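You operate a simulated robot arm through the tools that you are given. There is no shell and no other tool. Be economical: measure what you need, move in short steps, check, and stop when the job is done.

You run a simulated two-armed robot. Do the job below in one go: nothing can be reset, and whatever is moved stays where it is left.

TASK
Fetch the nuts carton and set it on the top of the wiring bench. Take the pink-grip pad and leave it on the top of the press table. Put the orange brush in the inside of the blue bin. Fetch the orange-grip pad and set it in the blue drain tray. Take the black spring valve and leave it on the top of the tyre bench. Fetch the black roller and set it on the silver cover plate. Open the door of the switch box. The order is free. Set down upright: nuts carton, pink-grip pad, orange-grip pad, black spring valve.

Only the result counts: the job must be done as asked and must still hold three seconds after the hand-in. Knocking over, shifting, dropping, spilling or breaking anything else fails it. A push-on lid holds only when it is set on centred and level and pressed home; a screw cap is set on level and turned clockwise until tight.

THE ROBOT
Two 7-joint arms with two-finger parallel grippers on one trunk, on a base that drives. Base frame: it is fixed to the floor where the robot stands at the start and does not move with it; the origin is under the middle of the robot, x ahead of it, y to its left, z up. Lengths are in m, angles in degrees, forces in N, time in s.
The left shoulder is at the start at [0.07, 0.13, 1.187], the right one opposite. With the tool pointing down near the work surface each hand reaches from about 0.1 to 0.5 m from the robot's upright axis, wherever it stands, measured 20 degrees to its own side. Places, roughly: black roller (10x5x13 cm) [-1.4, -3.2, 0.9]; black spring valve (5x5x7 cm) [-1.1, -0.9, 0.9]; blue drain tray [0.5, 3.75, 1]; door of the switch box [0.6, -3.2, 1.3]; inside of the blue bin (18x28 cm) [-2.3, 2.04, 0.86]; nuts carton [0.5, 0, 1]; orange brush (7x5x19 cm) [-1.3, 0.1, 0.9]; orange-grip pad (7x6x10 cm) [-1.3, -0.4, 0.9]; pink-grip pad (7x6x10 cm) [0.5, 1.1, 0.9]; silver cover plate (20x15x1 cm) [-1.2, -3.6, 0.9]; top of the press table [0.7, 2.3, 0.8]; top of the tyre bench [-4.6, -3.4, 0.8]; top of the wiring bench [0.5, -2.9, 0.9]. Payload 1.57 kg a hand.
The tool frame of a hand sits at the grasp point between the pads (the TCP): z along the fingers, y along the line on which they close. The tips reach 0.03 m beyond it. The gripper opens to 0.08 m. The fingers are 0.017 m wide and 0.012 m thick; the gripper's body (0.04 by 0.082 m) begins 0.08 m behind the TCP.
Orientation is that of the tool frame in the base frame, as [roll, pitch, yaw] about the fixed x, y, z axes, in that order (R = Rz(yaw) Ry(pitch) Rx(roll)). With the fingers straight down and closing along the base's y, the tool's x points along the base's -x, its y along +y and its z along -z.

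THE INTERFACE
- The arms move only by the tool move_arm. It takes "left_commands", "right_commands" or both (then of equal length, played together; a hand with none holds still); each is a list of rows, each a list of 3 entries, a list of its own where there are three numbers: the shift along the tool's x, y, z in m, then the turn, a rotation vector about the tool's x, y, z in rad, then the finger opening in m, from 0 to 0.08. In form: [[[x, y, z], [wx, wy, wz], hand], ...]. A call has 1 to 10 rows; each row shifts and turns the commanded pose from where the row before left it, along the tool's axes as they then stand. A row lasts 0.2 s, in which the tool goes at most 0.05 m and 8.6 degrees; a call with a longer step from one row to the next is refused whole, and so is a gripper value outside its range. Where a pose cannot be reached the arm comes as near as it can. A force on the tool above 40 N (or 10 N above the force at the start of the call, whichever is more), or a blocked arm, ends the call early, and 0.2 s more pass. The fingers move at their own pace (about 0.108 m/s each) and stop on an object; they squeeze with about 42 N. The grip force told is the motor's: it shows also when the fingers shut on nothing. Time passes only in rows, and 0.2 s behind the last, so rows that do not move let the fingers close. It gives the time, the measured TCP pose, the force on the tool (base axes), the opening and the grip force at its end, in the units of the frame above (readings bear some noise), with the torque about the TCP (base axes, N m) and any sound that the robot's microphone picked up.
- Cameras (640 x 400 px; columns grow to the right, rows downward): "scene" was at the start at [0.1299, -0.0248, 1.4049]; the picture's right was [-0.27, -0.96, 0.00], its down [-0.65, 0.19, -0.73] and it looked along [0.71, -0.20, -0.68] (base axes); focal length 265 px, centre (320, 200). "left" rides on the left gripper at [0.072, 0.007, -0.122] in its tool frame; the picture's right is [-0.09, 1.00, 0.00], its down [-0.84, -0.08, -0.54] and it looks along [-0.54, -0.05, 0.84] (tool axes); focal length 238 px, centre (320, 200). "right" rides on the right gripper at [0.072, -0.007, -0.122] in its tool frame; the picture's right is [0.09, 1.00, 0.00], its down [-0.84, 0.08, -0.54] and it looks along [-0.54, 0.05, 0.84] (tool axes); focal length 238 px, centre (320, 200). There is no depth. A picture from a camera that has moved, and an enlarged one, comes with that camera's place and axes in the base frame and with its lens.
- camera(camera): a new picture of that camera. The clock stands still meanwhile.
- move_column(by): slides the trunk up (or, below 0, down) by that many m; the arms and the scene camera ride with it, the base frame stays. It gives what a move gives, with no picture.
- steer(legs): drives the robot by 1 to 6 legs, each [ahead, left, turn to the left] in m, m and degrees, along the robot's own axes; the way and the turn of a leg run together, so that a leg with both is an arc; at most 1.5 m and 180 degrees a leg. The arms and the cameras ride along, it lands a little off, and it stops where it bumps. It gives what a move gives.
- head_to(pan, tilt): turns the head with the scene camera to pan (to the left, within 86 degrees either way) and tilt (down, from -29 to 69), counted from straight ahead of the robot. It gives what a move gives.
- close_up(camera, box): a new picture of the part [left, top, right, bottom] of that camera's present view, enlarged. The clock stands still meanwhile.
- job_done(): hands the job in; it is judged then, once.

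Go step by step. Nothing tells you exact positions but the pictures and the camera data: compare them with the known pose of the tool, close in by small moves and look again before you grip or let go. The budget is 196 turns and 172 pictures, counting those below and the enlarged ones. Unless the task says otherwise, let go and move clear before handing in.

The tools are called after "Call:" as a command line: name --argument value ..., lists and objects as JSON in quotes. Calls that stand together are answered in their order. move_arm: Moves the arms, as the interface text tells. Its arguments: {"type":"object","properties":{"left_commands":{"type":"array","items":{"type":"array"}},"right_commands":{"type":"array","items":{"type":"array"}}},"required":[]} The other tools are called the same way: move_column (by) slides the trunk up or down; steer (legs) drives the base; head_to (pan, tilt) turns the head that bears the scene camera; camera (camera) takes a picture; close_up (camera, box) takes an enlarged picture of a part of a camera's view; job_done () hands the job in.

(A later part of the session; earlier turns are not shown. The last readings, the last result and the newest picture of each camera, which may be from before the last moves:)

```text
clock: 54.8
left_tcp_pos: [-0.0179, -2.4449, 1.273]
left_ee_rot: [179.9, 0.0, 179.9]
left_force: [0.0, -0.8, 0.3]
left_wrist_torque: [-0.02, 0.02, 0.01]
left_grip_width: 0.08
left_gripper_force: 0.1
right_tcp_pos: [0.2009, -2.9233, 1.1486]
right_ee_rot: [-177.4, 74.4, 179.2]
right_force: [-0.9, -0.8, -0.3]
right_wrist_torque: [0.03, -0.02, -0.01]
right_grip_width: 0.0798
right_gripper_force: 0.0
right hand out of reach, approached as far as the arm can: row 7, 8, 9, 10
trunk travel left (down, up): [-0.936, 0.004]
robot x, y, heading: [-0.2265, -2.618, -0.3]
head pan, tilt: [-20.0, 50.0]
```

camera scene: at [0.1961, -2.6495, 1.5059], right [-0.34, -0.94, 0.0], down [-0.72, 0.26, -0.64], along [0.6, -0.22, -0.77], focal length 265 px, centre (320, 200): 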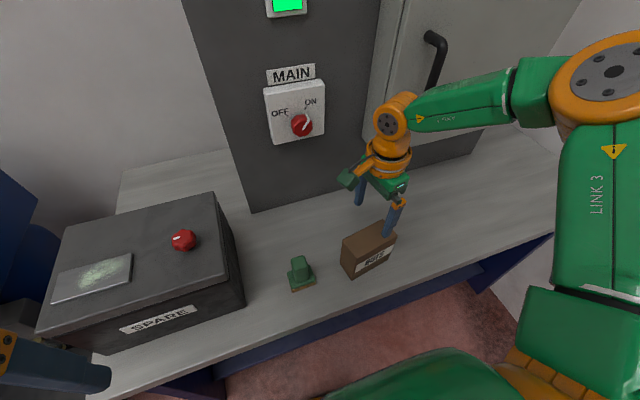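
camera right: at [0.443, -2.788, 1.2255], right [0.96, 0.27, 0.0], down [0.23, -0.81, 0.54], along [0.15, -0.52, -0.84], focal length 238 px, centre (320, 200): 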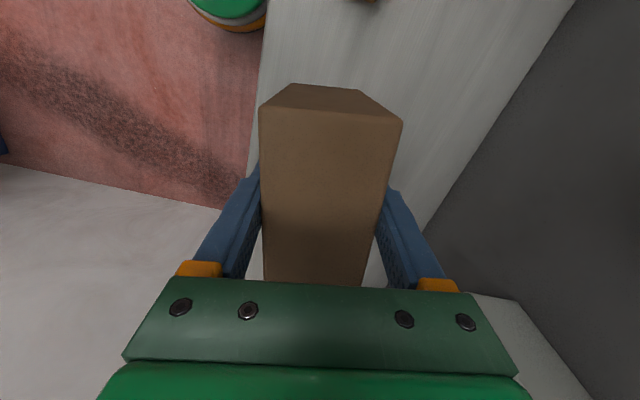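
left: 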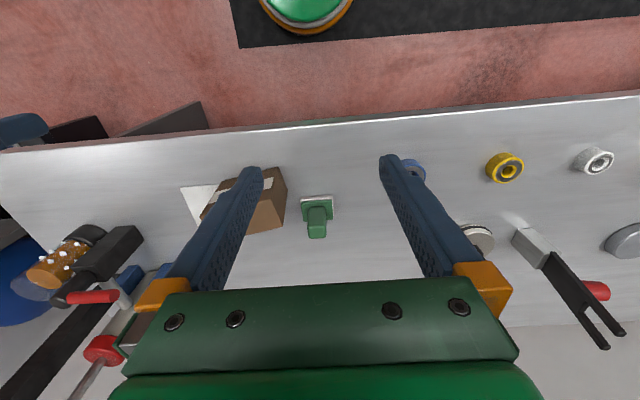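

Call:
move_arm --right_commands '[[[-0.037, 0, 0.021], [0, 0, 0], 0.08], [[-0.037, 0, 0.021], [0, 0, 0], 0.08], [[-0.037, 0, 0.021], [0, 0, 0], 0.08], [[-0.02, 0, 0.02], [0, -0.09, 0], 0.08], [[0, 0, 0.02], [0, -0.09, 0], 0.08], [[0, 0, 0.0], [0, -0.09, 0], 0.08]]'

Call:
camera --camera "right"

Call:
head_to --pan -35 --tilt 20

Call:
camera --camera "scene"

```text
clock: 56.2
left_tcp_pos: [-0.0192, -2.444, 1.2734]
left_ee_rot: [-179.8, 0.1, 179.8]
left_force: [1.3, -0.2, -0.3]
left_wrist_torque: [-0.02, -0.02, -0.01]
left_grip_width: 0.0801
left_gripper_force: 0.0
right_tcp_pos: [0.3359, -2.9294, 1.2487]
right_ee_rot: [-93.9, 89.2, -97.2]
right_force: [-0.3, -0.1, 0.0]
right_wrist_torque: [-0.02, 0.0, 0.0]
right_grip_width: 0.0802
right_gripper_force: 0.1
trunk travel left (down, up): [-0.936, 0.004]
robot x, y, heading: [-0.2296, -2.6207, -0.3]
head pan, tilt: [-20.0, 50.0]
```

```text
145 pictures are left
camera right: at [0.2154, -2.9293, 1.1784], right [0.06, 0.99, -0.11], down [-0.54, 0.12, 0.84], along [0.84, 0.01, 0.54], focal length 238 px, centre (320, 200)
```

right: 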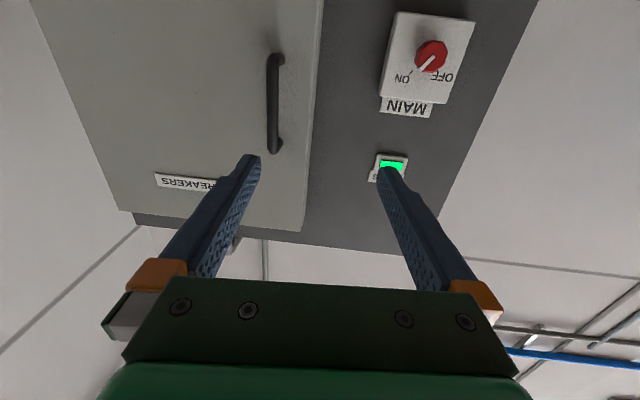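

```text
clock: 57.1
left_tcp_pos: [-0.0187, -2.4447, 1.2726]
left_ee_rot: [179.9, 0.0, 179.9]
left_force: [0.2, 0.0, -0.1]
left_wrist_torque: [0.0, -0.03, 0.0]
left_grip_width: 0.0801
left_gripper_force: 0.0
right_tcp_pos: [0.335, -2.9293, 1.2492]
right_ee_rot: [-94.7, 89.3, -97.8]
right_force: [0.6, -0.1, 0.4]
right_wrist_torque: [0.01, -0.01, 0.01]
right_grip_width: 0.0803
right_gripper_force: 0.0
trunk travel left (down, up): [-0.936, 0.004]
robot x, y, heading: [-0.2252, -2.619, -0.1]
head pan, tilt: [-35.0, 20.0]
```

```text
144 pictures are left
camera scene: at [-0.1011, -2.6759, 1.5514], right [-0.58, -0.82, 0.0], down [-0.28, 0.2, -0.94], along [0.77, -0.54, -0.34], focal length 265 px, centre (320, 200)
```

scene: 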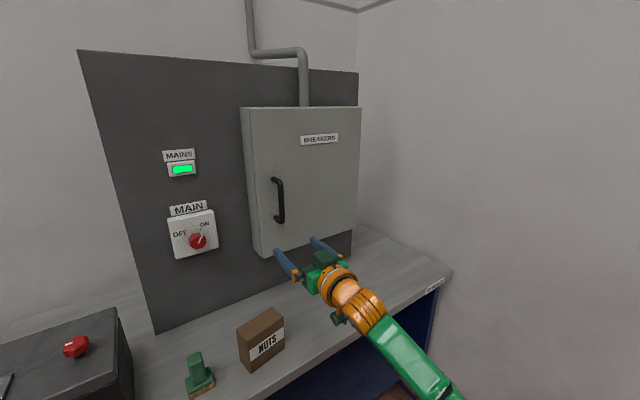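

The door handle is a vertical bar at about (0.604, -3.018), from z 1.20 to 1.33. I'll line the hand up with it and drive 20 cm closer.

Call:
move_arm --right_commands '[[[-0.006, -0.03, 0], [0, 0, 0], 0.08], [[-0.006, -0.03, 0], [0, 0, 0], 0.08], [[-0.004, -0.03, 0], [0, 0, 0], 0.08], [[0, 0, 0], [0, 0, 0], 0.08]]'

Call:
steer --legs '[[0.18, 0, 0]]'

Call:
camera --camera "right"

Call:
camera --camera "scene"

```text
clock: 58.1
left_tcp_pos: [-0.0174, -2.444, 1.2725]
left_ee_rot: [180.0, -0.1, 179.8]
left_force: [-0.4, -0.5, 0.4]
left_wrist_torque: [-0.02, 0.02, -0.03]
left_grip_width: 0.08
left_gripper_force: 0.1
right_tcp_pos: [0.331, -3.0192, 1.2676]
right_ee_rot: [-92.5, 89.3, -95.7]
right_force: [0.1, -0.3, -0.4]
right_wrist_torque: [0.02, -0.02, -0.03]
right_grip_width: 0.0797
right_gripper_force: 0.1
trunk travel left (down, up): [-0.936, 0.004]
robot x, y, heading: [-0.2245, -2.62, 0.1]
head pan, tilt: [-35.0, 20.0]
```

```text
clock: 59.6
left_tcp_pos: [0.1579, -2.4464, 1.2732]
left_ee_rot: [179.9, 0.2, 179.8]
left_force: [0.2, 0.3, -0.8]
left_wrist_torque: [-0.03, -0.03, -0.05]
left_grip_width: 0.0799
left_gripper_force: 0.0
right_tcp_pos: [0.5064, -3.0222, 1.2685]
right_ee_rot: [-74.4, 89.3, -77.8]
right_force: [-0.8, -0.5, 0.5]
right_wrist_torque: [-0.02, -0.03, 0.01]
right_grip_width: 0.0797
right_gripper_force: 0.1
trunk travel left (down, up): [-0.936, 0.004]
robot x, y, heading: [-0.0478, -2.6217, -0.1]
head pan, tilt: [-35.0, 20.0]
```

```text
143 pictures are left
camera right: at [0.3857, -3.0207, 1.198], right [0.06, 0.99, -0.1], down [-0.54, 0.12, 0.83], along [0.84, 0.01, 0.54], focal length 238 px, centre (320, 200)
```

right: 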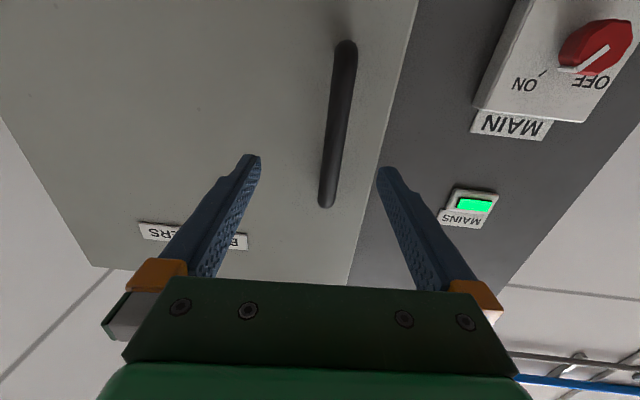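

```text
142 pictures are left
camera scene: at [0.0738, -2.6768, 1.552], right [-0.58, -0.82, 0.0], down [-0.28, 0.2, -0.94], along [0.77, -0.54, -0.34], focal length 265 px, centre (320, 200)
```

scene: 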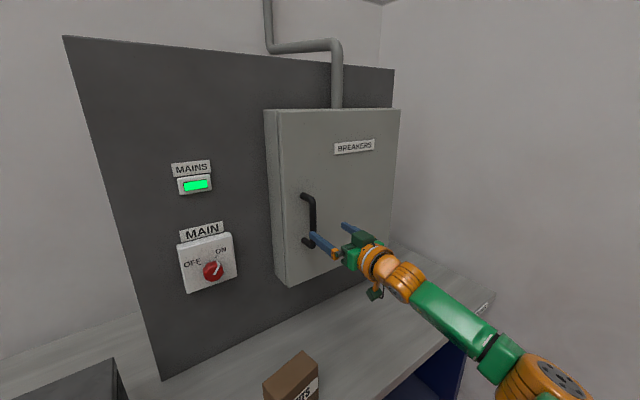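

The handle is between the fingers in line with the hand. I'll go forward 8.5 cm.

Call:
move_arm --right_commands '[[[0, 0.008, 0.03], [0, 0, 0], 0.08], [[0, 0.006, 0.03], [0, 0, 0], 0.08], [[0, 0, 0.025], [0, 0, 0], 0.08], [[0, 0, 0], [0, 0, 0], 0.08]]'

Call:
camera --camera "right"

Call:
close_up --camera "scene" --box '[240, 150, 440, 300]'

```text
clock: 60.6
left_tcp_pos: [0.1614, -2.4449, 1.273]
left_ee_rot: [-179.9, 0.0, 179.8]
left_force: [1.2, -0.2, 0.0]
left_wrist_torque: [-0.01, 0.01, 0.01]
left_grip_width: 0.0801
left_gripper_force: 0.1
right_tcp_pos: [0.5969, -3.0109, 1.267]
right_ee_rot: [-79.9, 89.3, -83.2]
right_force: [0.3, -0.3, 0.0]
right_wrist_torque: [-0.01, -0.02, 0.01]
right_grip_width: 0.0801
right_gripper_force: 0.0
trunk travel left (down, up): [-0.936, 0.004]
robot x, y, heading: [-0.0439, -2.6225, -0.2]
head pan, tilt: [-35.0, 20.0]
```

```text
141 pictures are left
camera right: at [0.4764, -3.0113, 1.1966], right [0.06, 0.99, -0.1], down [-0.54, 0.12, 0.83], along [0.84, 0.01, 0.54], focal length 238 px, centre (320, 200)
```

right: 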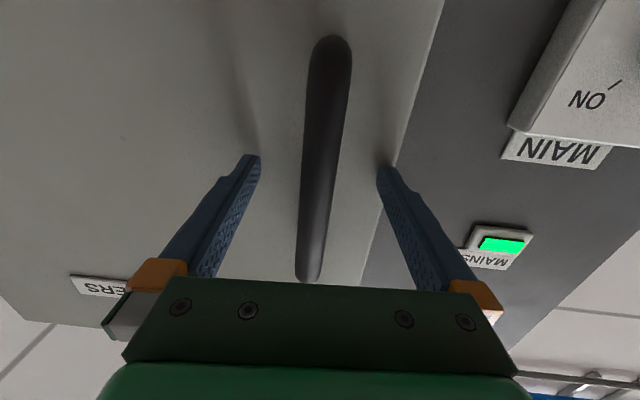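

```text
2.67 times, centred on (340, 225) of scene
camera zoom: at [0.0791, -2.6769, 1.5515], right [-0.58, -0.82, 0.0], down [-0.28, 0.2, -0.94], along [0.77, -0.54, -0.34], focal length 708 px, centre (267, 133)
```

zoom: 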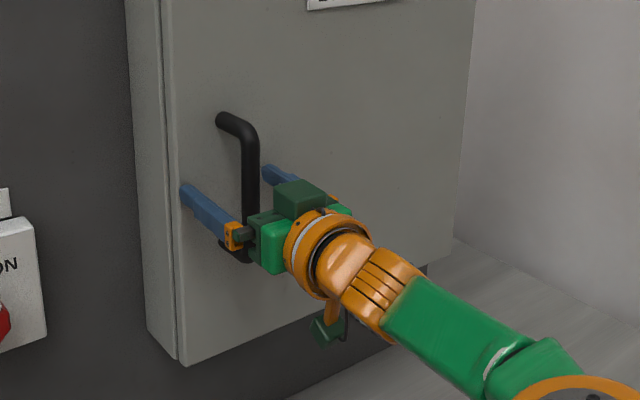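

The fingers straddle the bar, so I'll close the grip and try a small pull.

Call:
move_arm --right_commands '[[[0, 0, 0], [0, 0, 0], 0.0], [[0, 0, 0], [0, 0, 0], 0.0], [[0, 0, 0], [0, 0, 0], 0.0], [[0, 0, 0], [0, 0, 0], 0.0]]'

Call:
move_arm --right_commands '[[[0, 0, -0.01], [0, 0, 0], 0.0], [[0, 0, -0.01], [0, 0, 0], 0.0], [[0, 0, -0.01], [0, 0, 0], 0.0]]'

Call:
camera --camera "scene"

```text
clock: 61.6
left_tcp_pos: [0.1603, -2.4457, 1.2726]
left_ee_rot: [179.9, 0.1, 179.8]
left_force: [0.4, -1.1, -0.3]
left_wrist_torque: [0.01, -0.03, -0.01]
left_grip_width: 0.0802
left_gripper_force: 0.0
right_tcp_pos: [0.596, -3.0154, 1.2678]
right_ee_rot: [-84.0, 89.4, -87.3]
right_force: [1.5, -4.6, 5.6]
right_wrist_torque: [0.37, 0.0, 0.16]
right_grip_width: 0.0175
right_gripper_force: 32.8
trunk travel left (down, up): [-0.936, 0.004]
robot x, y, heading: [-0.0461, -2.6223, -0.4]
head pan, tilt: [-35.0, 20.0]
```

```text
clock: 62.5
left_tcp_pos: [0.1593, -2.4556, 1.2743]
left_ee_rot: [179.6, 0.1, 179.7]
left_force: [0.0, -0.4, 0.9]
left_wrist_torque: [-0.04, 0.05, -0.02]
left_grip_width: 0.08
left_gripper_force: 0.0
right_tcp_pos: [0.5631, -3.0213, 1.2653]
right_ee_rot: [-51.4, 89.6, -54.9]
right_force: [6.5, -23.3, 18.4]
right_wrist_torque: [0.07, -0.17, 0.2]
right_grip_width: 0.0179
right_gripper_force: 32.7
trunk travel left (down, up): [-0.936, 0.004]
robot x, y, heading: [-0.047, -2.6208, -0.4]
head pan, tilt: [-35.0, 20.0]
```

```text
139 pictures are left
camera scene: at [0.0771, -2.6886, 1.5512], right [-0.58, -0.82, -0.01], down [-0.28, 0.21, -0.94], along [0.77, -0.54, -0.35], focal length 265 px, centre (320, 200)
```

scene: 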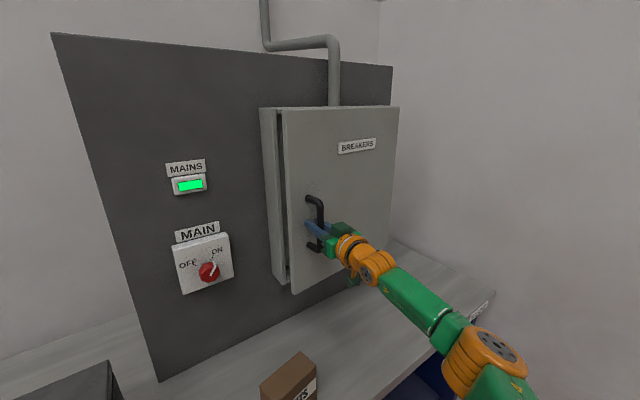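

The door moves freely: it has come open a few cm with the hinge on the right. I'll keep following the arc and turn the hand with the door.

Call:
move_arm --right_commands '[[[0, -0.005, -0.03], [-0.1, 0, 0], 0.0], [[0, -0.005, -0.03], [-0.1, 0, 0], 0.0], [[0, -0.005, -0.03], [-0.1, 0, 0], 0.0]]'

Call:
camera --camera "scene"

```text
clock: 62.8
left_tcp_pos: [0.1688, -2.4545, 1.2731]
left_ee_rot: [179.6, -0.4, 179.7]
left_force: [0.2, 0.8, -0.9]
left_wrist_torque: [-0.05, 0.02, 0.02]
left_grip_width: 0.08
left_gripper_force: 0.0
right_tcp_pos: [0.5552, -3.0238, 1.2865]
right_ee_rot: [23.4, 86.9, 23.6]
right_force: [7.9, -22.1, 0.8]
right_wrist_torque: [-0.74, 0.56, 0.35]
right_grip_width: 0.018
right_gripper_force: 32.0
trunk travel left (down, up): [-0.936, 0.004]
robot x, y, heading: [-0.0447, -2.619, -0.2]
head pan, tilt: [-35.0, 20.0]
stopped in row 1 (right hand): the force on the tool passed its limit at 80 N (the readings are from after the stop); the commanded pose is now the measured one
```

```text
138 pictures are left
camera scene: at [0.0892, -2.6885, 1.5499], right [-0.58, -0.82, 0.0], down [-0.29, 0.21, -0.94], along [0.76, -0.54, -0.35], focal length 265 px, centre (320, 200)
```

scene: 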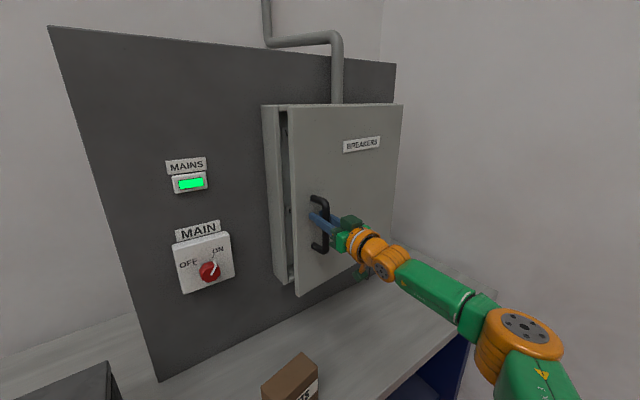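

The rigid grip is fighting the arc. The door is ajar, so I'll let go, draw back, and then push the door from behind its edge with closed fingers.

Call:
move_arm --right_commands '[[[0, 0, 0], [0, 0, 0], 0.08], [[0, 0, 0], [0, 0, 0], 0.08], [[0, 0, 0], [0, 0, 0], 0.08]]'

Call:
camera --camera "right"

Call:
camera --camera "scene"

```text
clock: 63.6
left_tcp_pos: [0.1622, -2.4464, 1.2729]
left_ee_rot: [179.9, 0.0, 180.0]
left_force: [0.6, 0.8, 0.5]
left_wrist_torque: [0.02, 0.04, -0.05]
left_grip_width: 0.0802
left_gripper_force: 0.0
right_tcp_pos: [0.5498, -3.0111, 1.2943]
right_ee_rot: [17.0, 86.5, 17.7]
right_force: [-0.2, -0.4, 0.4]
right_wrist_torque: [0.0, 0.01, 0.03]
right_grip_width: 0.0802
right_gripper_force: 0.1
trunk travel left (down, up): [-0.936, 0.004]
robot x, y, heading: [-0.0447, -2.623, -0.0]
head pan, tilt: [-35.0, 20.0]
```

```text
137 pictures are left
camera right: at [0.4328, -3.0173, 1.2165], right [-0.01, 1.0, -0.07], down [-0.59, 0.05, 0.81], along [0.81, 0.05, 0.59], focal length 238 px, centre (320, 200)
```

right: 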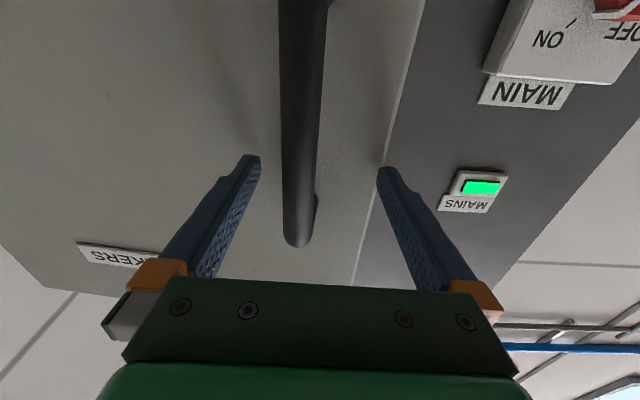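

```text
136 pictures are left
camera scene: at [0.0799, -2.6798, 1.5513], right [-0.58, -0.82, 0.0], down [-0.28, 0.2, -0.94], along [0.77, -0.54, -0.34], focal length 265 px, centre (320, 200)
```

scene: 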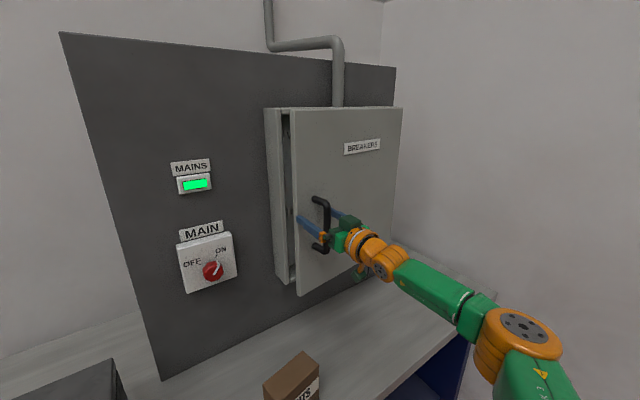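

I'll regrip slightly less deep so the tips don't press on the door, and pull straight along the handle's path without turning the hand.

Call:
move_arm --right_commands '[[[0, -0.009, -0.01], [0, 0, 0], 0.08], [[0, 0, 0], [0, 0, 0], 0.0], [[0, 0, 0], [0, 0, 0], 0.0], [[0, 0, 0], [0, 0, 0], 0.0], [[0, 0, 0], [0, 0, 0], 0.0]]'

Call:
move_arm --right_commands '[[[0, -0.004, -0.013], [0, 0, 0], 0.0], [[0, -0.004, -0.013], [0, 0, 0], 0.0], [[0, -0.004, -0.013], [0, 0, 0], 0.0], [[0, -0.004, -0.013], [0, 0, 0], 0.0]]'

Call:
camera --camera "scene"

```text
clock: 64.8
left_tcp_pos: [0.1605, -2.4491, 1.2744]
left_ee_rot: [179.8, 0.0, 179.8]
left_force: [0.5, -0.2, -0.1]
left_wrist_torque: [0.0, -0.01, 0.01]
left_grip_width: 0.08
left_gripper_force: 0.0
right_tcp_pos: [0.5377, -3.024, 1.2944]
right_ee_rot: [17.4, 86.4, 18.0]
right_force: [3.4, -10.8, 10.3]
right_wrist_torque: [-0.68, 0.41, -0.08]
right_grip_width: 0.0176
right_gripper_force: 33.2
trunk travel left (down, up): [-0.936, 0.004]
robot x, y, heading: [-0.046, -2.6185, 0.2]
head pan, tilt: [-35.0, 20.0]
```

```text
clock: 65.8
left_tcp_pos: [0.1583, -2.4532, 1.2749]
left_ee_rot: [179.6, 0.1, 179.9]
left_force: [0.0, -0.2, 0.4]
left_wrist_torque: [-0.01, 0.02, 0.0]
left_grip_width: 0.0801
left_gripper_force: 0.0
right_tcp_pos: [0.4837, -3.0448, 1.2924]
right_ee_rot: [18.8, 86.1, 19.7]
right_force: [11.0, -21.3, 28.0]
right_wrist_torque: [-0.65, -0.26, -0.07]
right_grip_width: 0.0181
right_gripper_force: 33.8
trunk travel left (down, up): [-0.936, 0.004]
robot x, y, heading: [-0.0461, -2.6187, -0.2]
head pan, tilt: [-35.0, 20.0]
```

```text
135 pictures are left
camera scene: at [0.0769, -2.6872, 1.5514], right [-0.58, -0.82, -0.01], down [-0.28, 0.2, -0.94], along [0.77, -0.54, -0.34], focal length 265 px, centre (320, 200)
```

scene: 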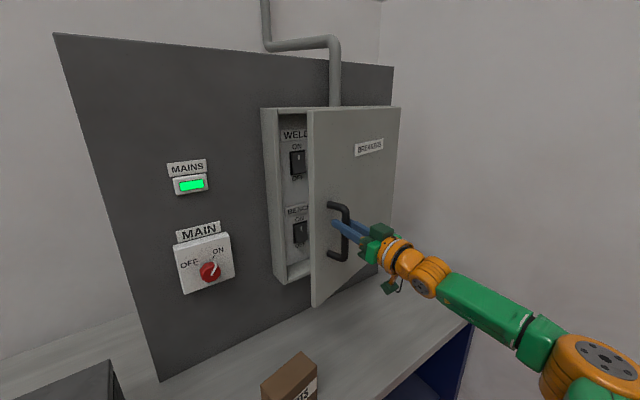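

The door follows well now and the breakers are visible. I'll continue along the arc.

Call:
move_arm --right_commands '[[[-0.003, -0.008, -0.014], [0, 0, 0], 0.0], [[-0.002, -0.009, -0.013], [0, 0, 0], 0.0], [[0, -0.01, -0.013], [0, 0, 0], 0.0], [[0, -0.011, -0.012], [0, 0, 0], 0.0]]'

Call:
camera --camera "scene"

```text
clock: 66.8
left_tcp_pos: [0.1616, -2.4432, 1.272]
left_ee_rot: [-179.9, -0.1, 179.8]
left_force: [-0.5, -0.7, 0.4]
left_wrist_torque: [0.01, -0.04, 0.0]
left_grip_width: 0.0801
left_gripper_force: 0.1
right_tcp_pos: [0.4364, -3.0704, 1.2893]
right_ee_rot: [16.4, 86.9, 17.5]
right_force: [-2.8, 4.3, -7.9]
right_wrist_torque: [-0.62, 0.55, 0.02]
right_grip_width: 0.0179
right_gripper_force: 32.9
trunk travel left (down, up): [-0.936, 0.004]
robot x, y, heading: [-0.0435, -2.6207, 0.0]
head pan, tilt: [-35.0, 20.0]
```

```text
134 pictures are left
camera scene: at [0.0796, -2.6753, 1.5511], right [-0.58, -0.82, 0.0], down [-0.28, 0.2, -0.94], along [0.77, -0.54, -0.34], focal length 265 px, centre (320, 200)
```

scene: 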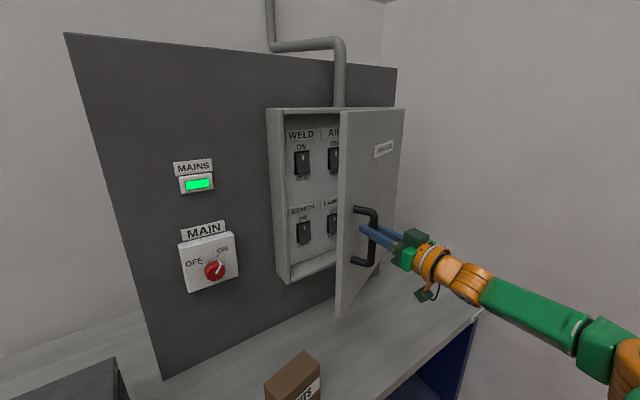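

Call:
move_arm --right_commands '[[[0, -0.011, -0.013], [0, 0, 0], 0.0], [[0, -0.012, -0.012], [0, 0, 0], 0.0], [[0, -0.013, -0.011], [0, 0, 0], 0.0], [[0, -0.0135, -0.01], [0, 0, 0], 0.0], [[0, -0.014, -0.009], [0, 0, 0], 0.0]]'

Call:
camera --camera "scene"

```text
clock: 68.0
left_tcp_pos: [0.15, -2.4377, 1.2731]
left_ee_rot: [-179.7, 0.6, 179.9]
left_force: [-0.3, 0.4, -0.3]
left_wrist_torque: [0.03, 0.01, 0.0]
left_grip_width: 0.08
left_gripper_force: 0.0
right_tcp_pos: [0.3703, -3.1303, 1.2965]
right_ee_rot: [7.3, 86.1, 8.1]
right_force: [-19.9, 19.5, -17.3]
right_wrist_torque: [-0.54, 0.38, 0.12]
right_grip_width: 0.0177
right_gripper_force: 33.0
trunk travel left (down, up): [-0.936, 0.004]
robot x, y, heading: [-0.0474, -2.6198, -0.2]
head pan, tilt: [-35.0, 20.0]
```

```text
133 pictures are left
camera scene: at [0.0664, -2.6676, 1.5529], right [-0.58, -0.82, 0.0], down [-0.27, 0.19, -0.94], along [0.77, -0.54, -0.33], focal length 265 px, centre (320, 200)
```

scene: 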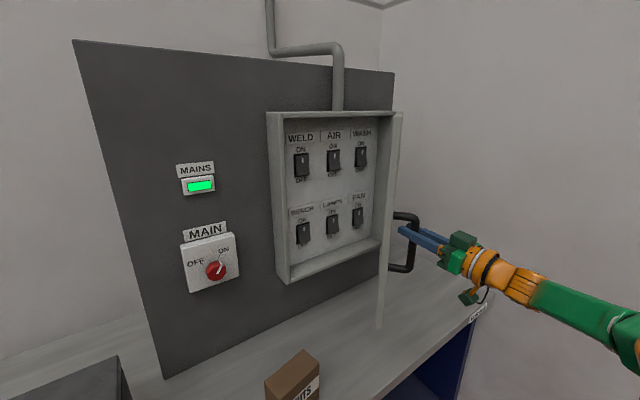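

The door is about 40 degrees open. I'll continue, with a little less sideways motion to relieve the side load.

Call:
move_arm --right_commands '[[[0, -0.007, -0.015], [0, 0, 0], 0.0], [[0, -0.01, -0.013], [0, 0, 0], 0.0], [[0, -0.012, -0.012], [0, 0, 0], 0.0], [[0, -0.013, -0.011], [0, 0, 0], 0.0], [[0, -0.013, -0.01], [0, 0, 0], 0.0]]'

Call:
camera --camera "scene"

```text
clock: 69.2
left_tcp_pos: [0.1637, -2.4415, 1.272]
left_ee_rot: [-179.8, 0.0, 179.9]
left_force: [0.0, -0.9, -0.9]
left_wrist_torque: [0.01, -0.02, 0.02]
left_grip_width: 0.0799
left_gripper_force: 0.0
right_tcp_pos: [0.3242, -3.1891, 1.2861]
right_ee_rot: [12.0, 86.6, 12.8]
right_force: [11.7, -7.5, 26.6]
right_wrist_torque: [-0.61, -0.27, -0.01]
right_grip_width: 0.0177
right_gripper_force: 32.9
trunk travel left (down, up): [-0.936, 0.004]
robot x, y, heading: [-0.0457, -2.6196, -0.0]
head pan, tilt: [-35.0, 20.0]
```

```text
132 pictures are left
camera scene: at [0.082, -2.6721, 1.5515], right [-0.58, -0.82, 0.0], down [-0.28, 0.19, -0.94], along [0.77, -0.54, -0.34], focal length 265 px, centre (320, 200)
```

scene: 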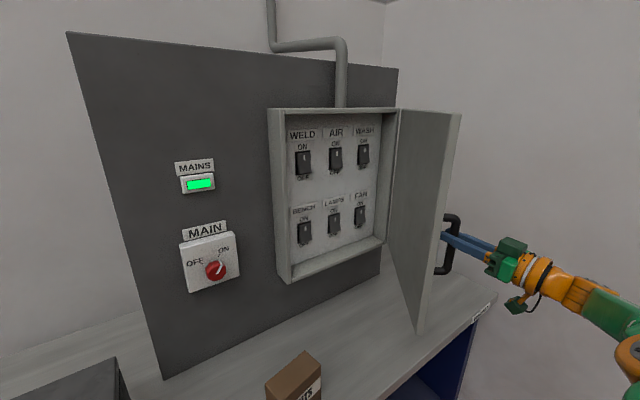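

Call:
move_arm --right_commands '[[[-0.002, -0.014, -0.01], [0, 0, 0], 0.0], [[0, -0.0145, -0.009], [0, 0, 0], 0.0], [[0, -0.015, -0.008], [0, 0, 0], 0.0], [[0, -0.0155, -0.007], [0, 0, 0], 0.0], [[0, -0.016, -0.006], [0, 0, 0], 0.0]]'

Call:
camera --camera "scene"

```text
clock: 70.4
left_tcp_pos: [0.1673, -2.4457, 1.2722]
left_ee_rot: [180.0, -0.4, 179.9]
left_force: [0.2, 0.4, -0.5]
left_wrist_torque: [0.03, -0.02, -0.06]
left_grip_width: 0.0802
left_gripper_force: 0.2
right_tcp_pos: [0.3103, -3.2101, 1.2843]
right_ee_rot: [18.2, 87.1, 18.9]
right_force: [14.3, -6.5, 12.7]
right_wrist_torque: [-0.55, 0.23, 0.09]
right_grip_width: 0.0181
right_gripper_force: 32.3
right hand out of reach, approached as far as the arm can: row 2, 3, 4, 5
trunk travel left (down, up): [-0.936, 0.004]
robot x, y, heading: [-0.0498, -2.6244, -0.3]
head pan, tilt: [-35.0, 20.0]
```

```text
131 pictures are left
camera scene: at [0.0871, -2.6769, 1.5505], right [-0.58, -0.82, 0.0], down [-0.28, 0.2, -0.94], along [0.77, -0.54, -0.35], focal length 265 px, centre (320, 200)
```

scene: 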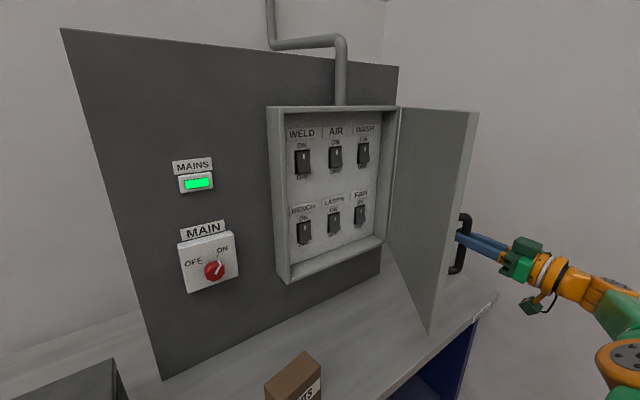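

The door is about 58 degrees open and the arm has reached its limit. I'll carry the handle on along the arc with two small base moves.

Call:
steer --legs '[[-0.026, -0.076, 0]]'

Call:
steer --legs '[[-0.013, -0.07, 0]]'

Call:
camera --camera "scene"

```text
clock: 71.5
left_tcp_pos: [0.1391, -2.5169, 1.27]
left_ee_rot: [-179.9, -0.2, 179.8]
left_force: [-0.2, -0.5, -0.7]
left_wrist_torque: [0.01, 0.0, -0.02]
left_grip_width: 0.08
left_gripper_force: 0.0
right_tcp_pos: [0.2816, -3.2842, 1.285]
right_ee_rot: [16.6, 87.1, 17.6]
right_force: [3.2, 0.0, -8.0]
right_wrist_torque: [-0.61, 0.86, 0.06]
right_grip_width: 0.0178
right_gripper_force: 33.2
trunk travel left (down, up): [-0.936, 0.004]
robot x, y, heading: [-0.073, -2.695, -0.2]
head pan, tilt: [-35.0, 20.0]
```

```text
clock: 72.5
left_tcp_pos: [0.1271, -2.5858, 1.2708]
left_ee_rot: [-179.9, -0.3, 179.7]
left_force: [0.5, 0.2, 0.4]
left_wrist_torque: [0.01, 0.02, 0.02]
left_grip_width: 0.08
left_gripper_force: 0.1
right_tcp_pos: [0.2698, -3.3531, 1.2837]
right_ee_rot: [15.7, 87.4, 16.6]
right_force: [7.8, -0.6, 2.5]
right_wrist_torque: [-0.59, 0.77, 0.07]
right_grip_width: 0.018
right_gripper_force: 32.2
trunk travel left (down, up): [-0.936, 0.004]
robot x, y, heading: [-0.0804, -2.7658, -0.2]
head pan, tilt: [-35.0, 20.0]
```

```text
130 pictures are left
camera scene: at [0.0461, -2.8169, 1.5508], right [-0.58, -0.82, 0.01], down [-0.28, 0.19, -0.94], along [0.77, -0.54, -0.34], focal length 265 px, centre (320, 200)
```

scene: 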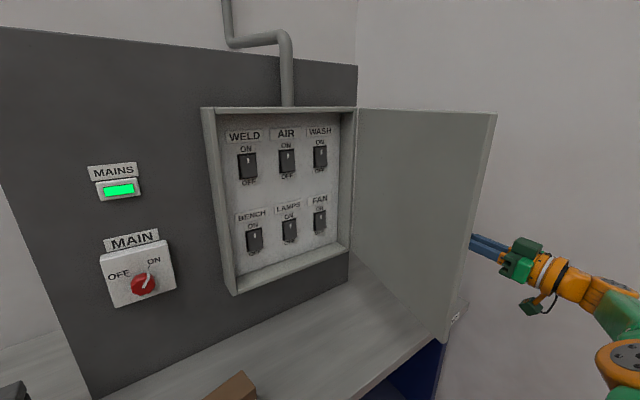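

It's about 80 degrees open. I'll give one more small push to about 90, then let go and back straight off.

Call:
steer --legs '[[0.003, -0.06, 0]]'

Call:
move_arm --right_commands '[[[0, 0, 0], [0, 0, 0], 0.08], [[0, 0, 0], [0, 0, 0], 0.08], [[0, 0, 0], [0, 0, 0], 0.08]]'

Call:
camera --camera "right"

```text
clock: 73.5
left_tcp_pos: [0.1259, -2.6462, 1.2717]
left_ee_rot: [-179.8, -0.1, 179.7]
left_force: [0.7, 0.3, -0.2]
left_wrist_torque: [0.03, 0.0, 0.01]
left_grip_width: 0.0799
left_gripper_force: 0.0
right_tcp_pos: [0.2705, -3.412, 1.2858]
right_ee_rot: [15.7, 87.4, 16.6]
right_force: [2.5, 0.2, 1.7]
right_wrist_torque: [-0.6, 0.78, 0.09]
right_grip_width: 0.0181
right_gripper_force: 32.5
trunk travel left (down, up): [-0.936, 0.004]
robot x, y, heading: [-0.082, -2.8269, -0.1]
head pan, tilt: [-35.0, 20.0]
```

```text
clock: 74.3
left_tcp_pos: [0.1247, -2.6503, 1.2742]
left_ee_rot: [180.0, 0.0, 179.8]
left_force: [0.0, 0.7, 0.4]
left_wrist_torque: [0.04, 0.03, -0.02]
left_grip_width: 0.0797
left_gripper_force: 0.0
right_tcp_pos: [0.2669, -3.4143, 1.2842]
right_ee_rot: [18.8, 87.1, 19.7]
right_force: [0.3, 0.1, 0.3]
right_wrist_torque: [-0.01, 0.03, 0.04]
right_grip_width: 0.0799
right_gripper_force: 0.0
trunk travel left (down, up): [-0.936, 0.004]
robot x, y, heading: [-0.0833, -2.8256, -0.3]
head pan, tilt: [-35.0, 20.0]
```

```text
129 pictures are left
camera right: at [0.1506, -3.4218, 1.2075], right [-0.01, 1.0, -0.08], down [-0.58, 0.06, 0.81], along [0.81, 0.05, 0.58], focal length 238 px, centre (320, 200)
```

right: 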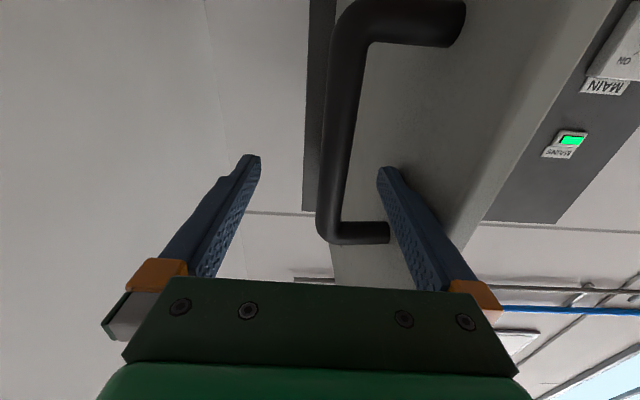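

The handle is free, so I'll back away and look toward the roller bench.

Call:
steer --legs '[[-0.3, 0, 0]]'

Call:
camera --camera "scene"

Call:
head_to --pan -86 --tilt 25

Call:
camera --camera "scene"

```text
clock: 76.3
left_tcp_pos: [-0.173, -2.648, 1.2727]
left_ee_rot: [180.0, -0.1, 179.9]
left_force: [-0.1, -0.4, -0.5]
left_wrist_torque: [0.01, 0.05, -0.01]
left_grip_width: 0.08
left_gripper_force: 0.1
right_tcp_pos: [-0.0262, -3.4137, 1.2836]
right_ee_rot: [19.5, 87.2, 20.6]
right_force: [-0.8, 0.7, -0.7]
right_wrist_torque: [-0.02, 0.0, -0.02]
right_grip_width: 0.0803
right_gripper_force: 0.2
trunk travel left (down, up): [-0.936, 0.004]
robot x, y, heading: [-0.3789, -2.8258, 0.1]
head pan, tilt: [-35.0, 20.0]
```

```text
128 pictures are left
camera scene: at [-0.2522, -2.88, 1.5511], right [-0.58, -0.82, 0.0], down [-0.28, 0.2, -0.94], along [0.77, -0.54, -0.34], focal length 265 px, centre (320, 200)
```

scene: 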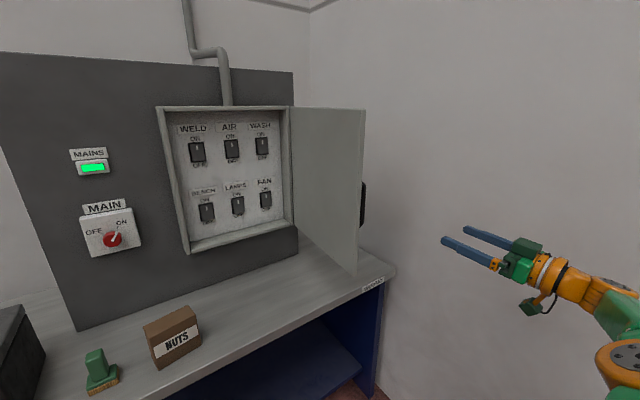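

```text
clock: 77.5
left_tcp_pos: [-0.1748, -2.6475, 1.2732]
left_ee_rot: [179.9, 0.0, 179.9]
left_force: [-0.2, -1.0, -0.2]
left_wrist_torque: [0.02, 0.01, -0.02]
left_grip_width: 0.0801
left_gripper_force: 0.1
right_tcp_pos: [-0.029, -3.4119, 1.2846]
right_ee_rot: [18.4, 87.2, 19.4]
right_force: [0.7, -0.3, -0.5]
right_wrist_torque: [-0.02, 0.01, 0.0]
right_grip_width: 0.08
right_gripper_force: 0.2
trunk travel left (down, up): [-0.936, 0.004]
robot x, y, heading: [-0.3802, -2.8247, -0.2]
head pan, tilt: [-85.9, 25.0]
```

```text
127 pictures are left
camera scene: at [-0.3255, -2.9181, 1.5434], right [-1.0, -0.07, 0.0], down [-0.03, 0.42, -0.91], along [0.06, -0.9, -0.42], focal length 265 px, centre (320, 200)
```

scene: 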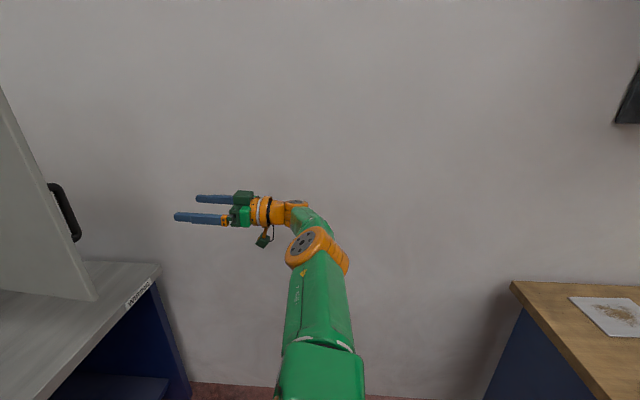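

The door stays open. I'll turn the right hand back to pointing down while drawing it in.

Call:
move_arm --right_commands '[[[0, 0.03, -0.02], [0, 0, 0], 0.06], [[0, 0.03, -0.02], [0, 0.14, 0], 0.06], [[0, 0.03, 0], [0, 0.14, 0], 0.06], [[0, 0.03, 0], [0, 0.14, 0], 0.06], [[0, 0.03, 0], [0, 0.14, 0], 0.06], [[0, 0.03, 0], [0, 0.14, 0], 0.06], [[0, 0.03, 0], [0, 0.14, 0], 0.06], [[0, 0.03, 0], [0, 0.14, 0], 0.06], [[0, 0.03, 0], [0, 0.14, 0], 0.06], [[0, 0.03, 0], [0, 0.14, 0], 0.06]]'

Call:
move_arm --right_commands '[[[0, 0.0, 0], [0, 0.13, 0], 0.08], [[0, 0.0, 0], [0, 0.13, 0], 0.08], [[0, 0, 0], [0, 0, 0], 0.08]]'

```text
clock: 79.7
left_tcp_pos: [-0.1739, -2.6485, 1.2742]
left_ee_rot: [-179.9, -0.1, 179.9]
left_force: [0.6, 0.1, 1.1]
left_wrist_torque: [0.02, 0.01, 0.0]
left_grip_width: 0.0798
left_gripper_force: 0.0
right_tcp_pos: [0.0322, -3.2668, 1.3085]
right_ee_rot: [176.5, 34.9, -179.1]
right_force: [0.7, -0.2, -0.5]
right_wrist_torque: [0.0, 0.04, 0.04]
right_grip_width: 0.0602
right_gripper_force: 0.1
right hand out of reach, approached as far as the arm can: row 6, 7, 8, 9, 10
trunk travel left (down, up): [-0.936, 0.004]
robot x, y, heading: [-0.3833, -2.8215, -0.2]
head pan, tilt: [-85.9, 25.0]
```

```text
clock: 80.5
left_tcp_pos: [-0.1753, -2.6475, 1.2733]
left_ee_rot: [-179.9, 0.0, 179.9]
left_force: [-0.3, 0.8, 1.0]
left_wrist_torque: [-0.02, -0.02, 0.04]
left_grip_width: 0.08
left_gripper_force: 0.0
right_tcp_pos: [0.0182, -3.2574, 1.3013]
right_ee_rot: [177.2, 20.1, -178.2]
right_force: [0.8, 0.0, 0.2]
right_wrist_torque: [-0.01, -0.01, 0.02]
right_grip_width: 0.0801
right_gripper_force: 0.1
right hand out of reach, approached as far as the arm can: row 2
trunk travel left (down, up): [-0.936, 0.004]
robot x, y, heading: [-0.3821, -2.824, -0.0]
head pan, tilt: [-85.9, 25.0]
```

Call:
move_arm --right_commands '[[[0.024, 0.033, 0.018], [0, 0, 0], 0.08], [[0.024, 0.033, 0.018], [0, 0, 0], 0.08], [[0.024, 0.033, 0.018], [0, 0, 0], 0.08], [[0.024, 0.033, 0.018], [0, 0, 0], 0.08], [[0.024, 0.033, 0.018], [0, 0, 0], 0.08], [[0.024, 0.033, 0.018], [0, 0, 0], 0.08], [[0, 0, 0], [0.02, 0.12, 0], 0.08], [[0, 0, 0], [0.02, 0.12, 0], 0.08], [[0, 0, 0], [0, 0.11, 0.02], 0.08], [[0, 0, 0], [0, 0, 0], 0.08]]'

Call:
steer --legs '[[-0.2, 0.35, -45], [0, 0, -45]]'

Call:
head_to --pan 30 --tilt 25

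Call:
camera --camera "scene"

```text
clock: 82.7
left_tcp_pos: [-0.174, -2.648, 1.2727]
left_ee_rot: [180.0, 0.0, 179.8]
left_force: [0.4, -0.3, -0.1]
left_wrist_torque: [-0.01, 0.01, 0.01]
left_grip_width: 0.0799
left_gripper_force: 0.0
right_tcp_pos: [-0.0025, -3.2494, 1.239]
right_ee_rot: [179.6, 0.0, -178.8]
right_force: [0.2, 0.4, 0.5]
right_wrist_torque: [0.0, 0.0, 0.0]
right_grip_width: 0.08
right_gripper_force: 0.0
right hand out of reach, approached as far as the arm can: row 1, 2, 3, 4, 5, 6, 7, 8, 9
trunk travel left (down, up): [-0.936, 0.004]
robot x, y, heading: [-0.3859, -2.8235, -0.2]
head pan, tilt: [-85.9, 25.0]
```

```text
clock: 87.3
left_tcp_pos: [-0.2573, -2.6424, 1.2739]
left_ee_rot: [-179.9, 0.0, 90.3]
left_force: [0.0, -0.4, 0.3]
left_wrist_torque: [0.01, -0.02, 0.0]
left_grip_width: 0.08
left_gripper_force: 0.1
right_tcp_pos: [-0.8561, -2.8167, 1.2406]
right_ee_rot: [179.6, 0.0, 91.5]
right_force: [-0.6, 0.6, -0.3]
right_wrist_torque: [0.02, -0.01, 0.02]
right_grip_width: 0.0799
right_gripper_force: 0.0
trunk travel left (down, up): [-0.936, 0.004]
robot x, y, heading: [-0.4362, -2.4356, -89.8]
head pan, tilt: [-85.9, 25.0]
```

```text
clock: 89.2
left_tcp_pos: [-0.2581, -2.642, 1.2734]
left_ee_rot: [-180.0, 0.1, 90.4]
left_force: [0.6, -0.8, 0.1]
left_wrist_torque: [-0.02, 0.01, -0.01]
left_grip_width: 0.0797
left_gripper_force: 0.0
right_tcp_pos: [-0.8569, -2.817, 1.2403]
right_ee_rot: [179.6, 0.2, 91.4]
right_force: [-0.9, 0.1, 0.2]
right_wrist_torque: [0.03, 0.01, 0.0]
right_grip_width: 0.0801
right_gripper_force: 0.0
trunk travel left (down, up): [-0.936, 0.004]
robot x, y, heading: [-0.4365, -2.4325, -89.8]
head pan, tilt: [30.0, 25.0]
```

```text
126 pictures are left
camera scene: at [-0.3883, -2.5668, 1.5434], right [-0.86, -0.5, 0.0], down [-0.21, 0.37, -0.91], along [0.46, -0.78, -0.42], focal length 265 px, centre (320, 200)
```

scene: 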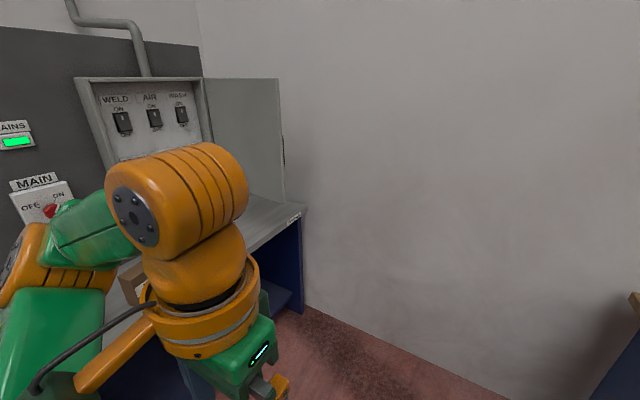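

Call:
head_to --pan -50 --tilt 25

Call:
camera --camera "scene"

```text
clock: 90.8
left_tcp_pos: [-0.2565, -2.6412, 1.2735]
left_ee_rot: [-179.9, 0.1, 90.3]
left_force: [0.1, -0.1, 0.0]
left_wrist_torque: [0.0, -0.01, -0.02]
left_grip_width: 0.0801
left_gripper_force: 0.0
right_tcp_pos: [-0.857, -2.8178, 1.2403]
right_ee_rot: [179.6, 0.0, 91.4]
right_force: [0.3, 0.2, -0.1]
right_wrist_torque: [-0.03, 0.02, 0.0]
right_grip_width: 0.0801
right_gripper_force: 0.0
trunk travel left (down, up): [-0.936, 0.004]
robot x, y, heading: [-0.4362, -2.4352, -89.5]
head pan, tilt: [-50.0, 25.0]
```

```text
125 pictures are left
camera scene: at [-0.5049, -2.5466, 1.5434], right [-0.65, 0.76, 0.0], down [0.32, 0.27, -0.91], along [-0.69, -0.59, -0.42], focal length 265 px, centre (320, 200)
```

scene: 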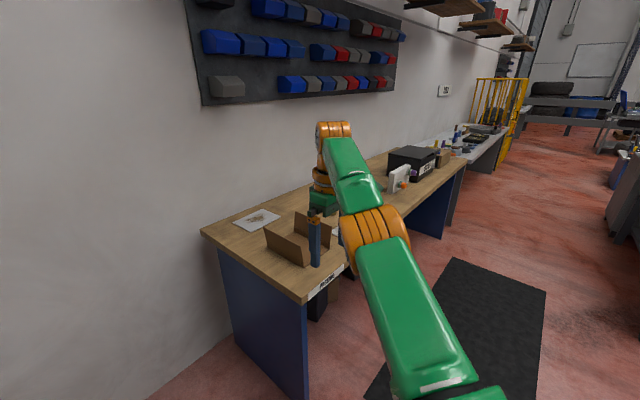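

The roller bench front edge is at about y -3.0. I'll drive in front of it and look down at its top.

Call:
steer --legs '[[0.0, -0.85, 0]]'

Call:
head_to --pan 0 --tilt 40

Call:
camera --camera "scene"

```text
clock: 95.3
left_tcp_pos: [-1.1048, -2.6425, 1.2738]
left_ee_rot: [-179.9, 0.1, 90.1]
left_force: [-0.5, 0.2, -0.3]
left_wrist_torque: [0.0, -0.01, 0.0]
left_grip_width: 0.0797
left_gripper_force: 0.1
right_tcp_pos: [-1.7039, -2.8156, 1.241]
right_ee_rot: [179.7, 0.1, 91.1]
right_force: [0.5, -0.9, 0.4]
right_wrist_torque: [0.01, 0.04, 0.04]
right_grip_width: 0.0801
right_gripper_force: 0.0
trunk travel left (down, up): [-0.936, 0.004]
robot x, y, heading: [-1.2839, -2.4357, -90.1]
head pan, tilt: [-50.0, 25.0]
```

```text
clock: 96.5
left_tcp_pos: [-1.1046, -2.6441, 1.2731]
left_ee_rot: [180.0, 0.0, 90.1]
left_force: [0.2, -0.2, -0.1]
left_wrist_torque: [-0.02, -0.01, 0.0]
left_grip_width: 0.0798
left_gripper_force: 0.0
right_tcp_pos: [-1.7053, -2.8156, 1.241]
right_ee_rot: [179.6, 0.1, 91.2]
right_force: [0.5, -0.3, -0.6]
right_wrist_torque: [0.01, -0.02, -0.01]
right_grip_width: 0.0799
right_gripper_force: 0.1
trunk travel left (down, up): [-0.936, 0.004]
robot x, y, heading: [-1.2816, -2.4394, -89.8]
head pan, tilt: [0.0, 40.0]
```

```text
124 pictures are left
camera scene: at [-1.2824, -2.573, 1.5201], right [-1.0, 0.0, 0.0], down [0.0, 0.64, -0.77], along [0.0, -0.77, -0.64], focal length 265 px, centre (320, 200)
```

scene: 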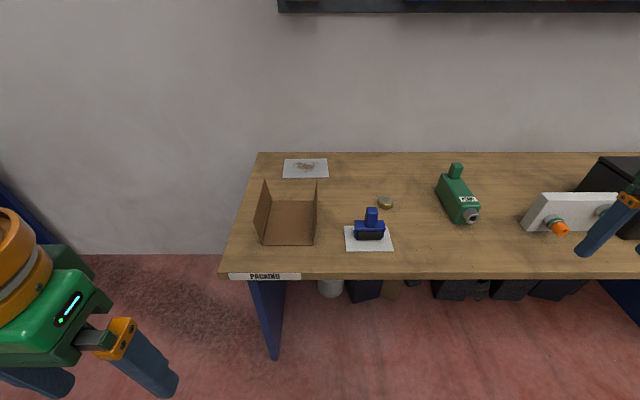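

I see the blue-handled black roller on a white pad at about (-1.44, -3.17), and the silver plate at about (-1.21, -3.58). I'll zoom in on both.

Call:
close_up --camera "scene" --box '[320, 190, 420, 260]'

Call:
close_up --camera "scene" --box '[250, 145, 350, 255]'

```text
5.71 times, centred on (370, 225) of scene
camera zoom: at [-1.2824, -2.573, 1.5201], right [-1.0, 0.0, 0.0], down [0.0, 0.64, -0.77], along [0.0, -0.77, -0.64], focal length 1516 px, centre (34, 57)
```

zoom: 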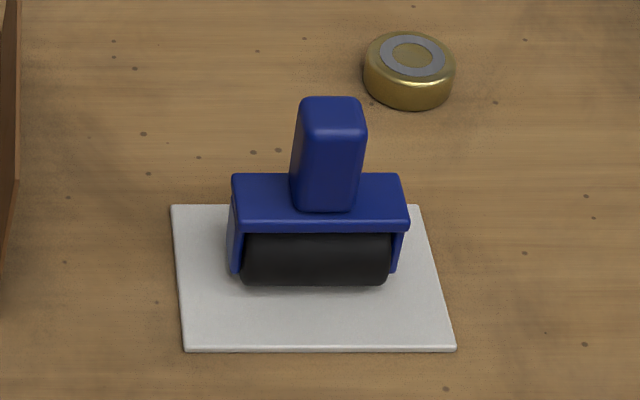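

```text
3.64 times, centred on (300, 200) of scene
camera zoom: at [-1.2824, -2.573, 1.5201], right [-1.0, 0.0, 0.0], down [0.0, 0.64, -0.77], along [0.0, -0.77, -0.64], focal length 965 px, centre (393, 200)
```

zoom: 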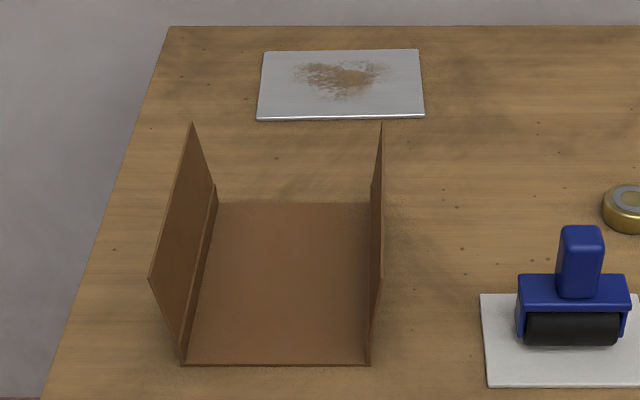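

The roller's handle is about 4 cm square and fits the fingers. I'll tilt the right hand 40 degrees forward for more reach and bring it in front of the robot.

Call:
move_arm --right_commands '[[[0, 0.044, 0], [0, -0.14, 0], 0.08], [[0, 0.044, 0], [0, -0.14, 0], 0.08], [[0, 0.044, 0], [0, -0.14, 0], 0.08], [[0, 0.044, 0], [0, -0.14, 0], 0.08], [[0, 0.044, 0], [0, -0.14, 0], 0.08], [[-0.023, 0, 0.0193], [0, 0, 0], 0.08], [[-0.023, 0, 0.0193], [0, 0, 0], 0.08], [[-0.023, 0, 0.0193], [0, 0, 0], 0.08], [[0, 0, 0], [0, 0, 0], 0.08]]'

```text
clock: 98.5
left_tcp_pos: [-1.1057, -2.643, 1.2729]
left_ee_rot: [180.0, -0.1, 90.1]
left_force: [0.6, 0.6, 0.2]
left_wrist_torque: [0.02, 0.0, 0.05]
left_grip_width: 0.08
left_gripper_force: 0.0
right_tcp_pos: [-1.6961, -2.9105, 1.3364]
right_ee_rot: [179.4, 36.2, 90.9]
right_force: [0.4, -0.1, -0.9]
right_wrist_torque: [0.0, -0.02, -0.01]
right_grip_width: 0.0802
right_gripper_force: 0.1
right hand out of reach, approached as far as the arm can: row 1, 2, 3, 4, 5, 6, 7, 8
trunk travel left (down, up): [-0.936, 0.004]
robot x, y, heading: [-1.2845, -2.4396, -90.1]
head pan, tilt: [0.0, 40.0]
```

The arm is hung up on a joint limit, so I'll look at its shape.

Call:
head_to --pan -45 --tilt 30

Call:
camera --camera "scene"

```text
clock: 99.6
left_tcp_pos: [-1.1058, -2.6441, 1.2729]
left_ee_rot: [-179.9, 0.0, 90.1]
left_force: [0.3, 0.6, -0.2]
left_wrist_torque: [0.0, 0.03, 0.05]
left_grip_width: 0.0799
left_gripper_force: 0.0
right_tcp_pos: [-1.6942, -2.9112, 1.3371]
right_ee_rot: [179.5, 36.1, 90.8]
right_force: [-0.5, 0.2, -1.6]
right_wrist_torque: [-0.02, 0.02, -0.01]
right_grip_width: 0.08
right_gripper_force: 0.0
trunk travel left (down, up): [-0.936, 0.004]
robot x, y, heading: [-1.2829, -2.4353, -90.1]
head pan, tilt: [-45.0, 30.0]
```

```text
121 pictures are left
camera scene: at [-1.346, -2.552, 1.5354], right [-0.71, 0.71, 0.0], down [0.35, 0.35, -0.87], along [-0.61, -0.61, -0.5], focal length 265 px, centre (320, 200)
```

scene: 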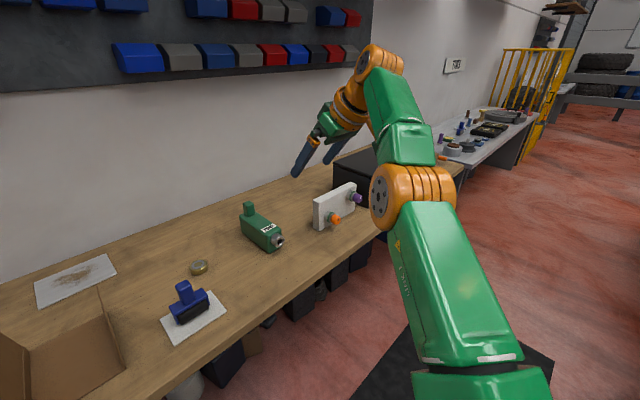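

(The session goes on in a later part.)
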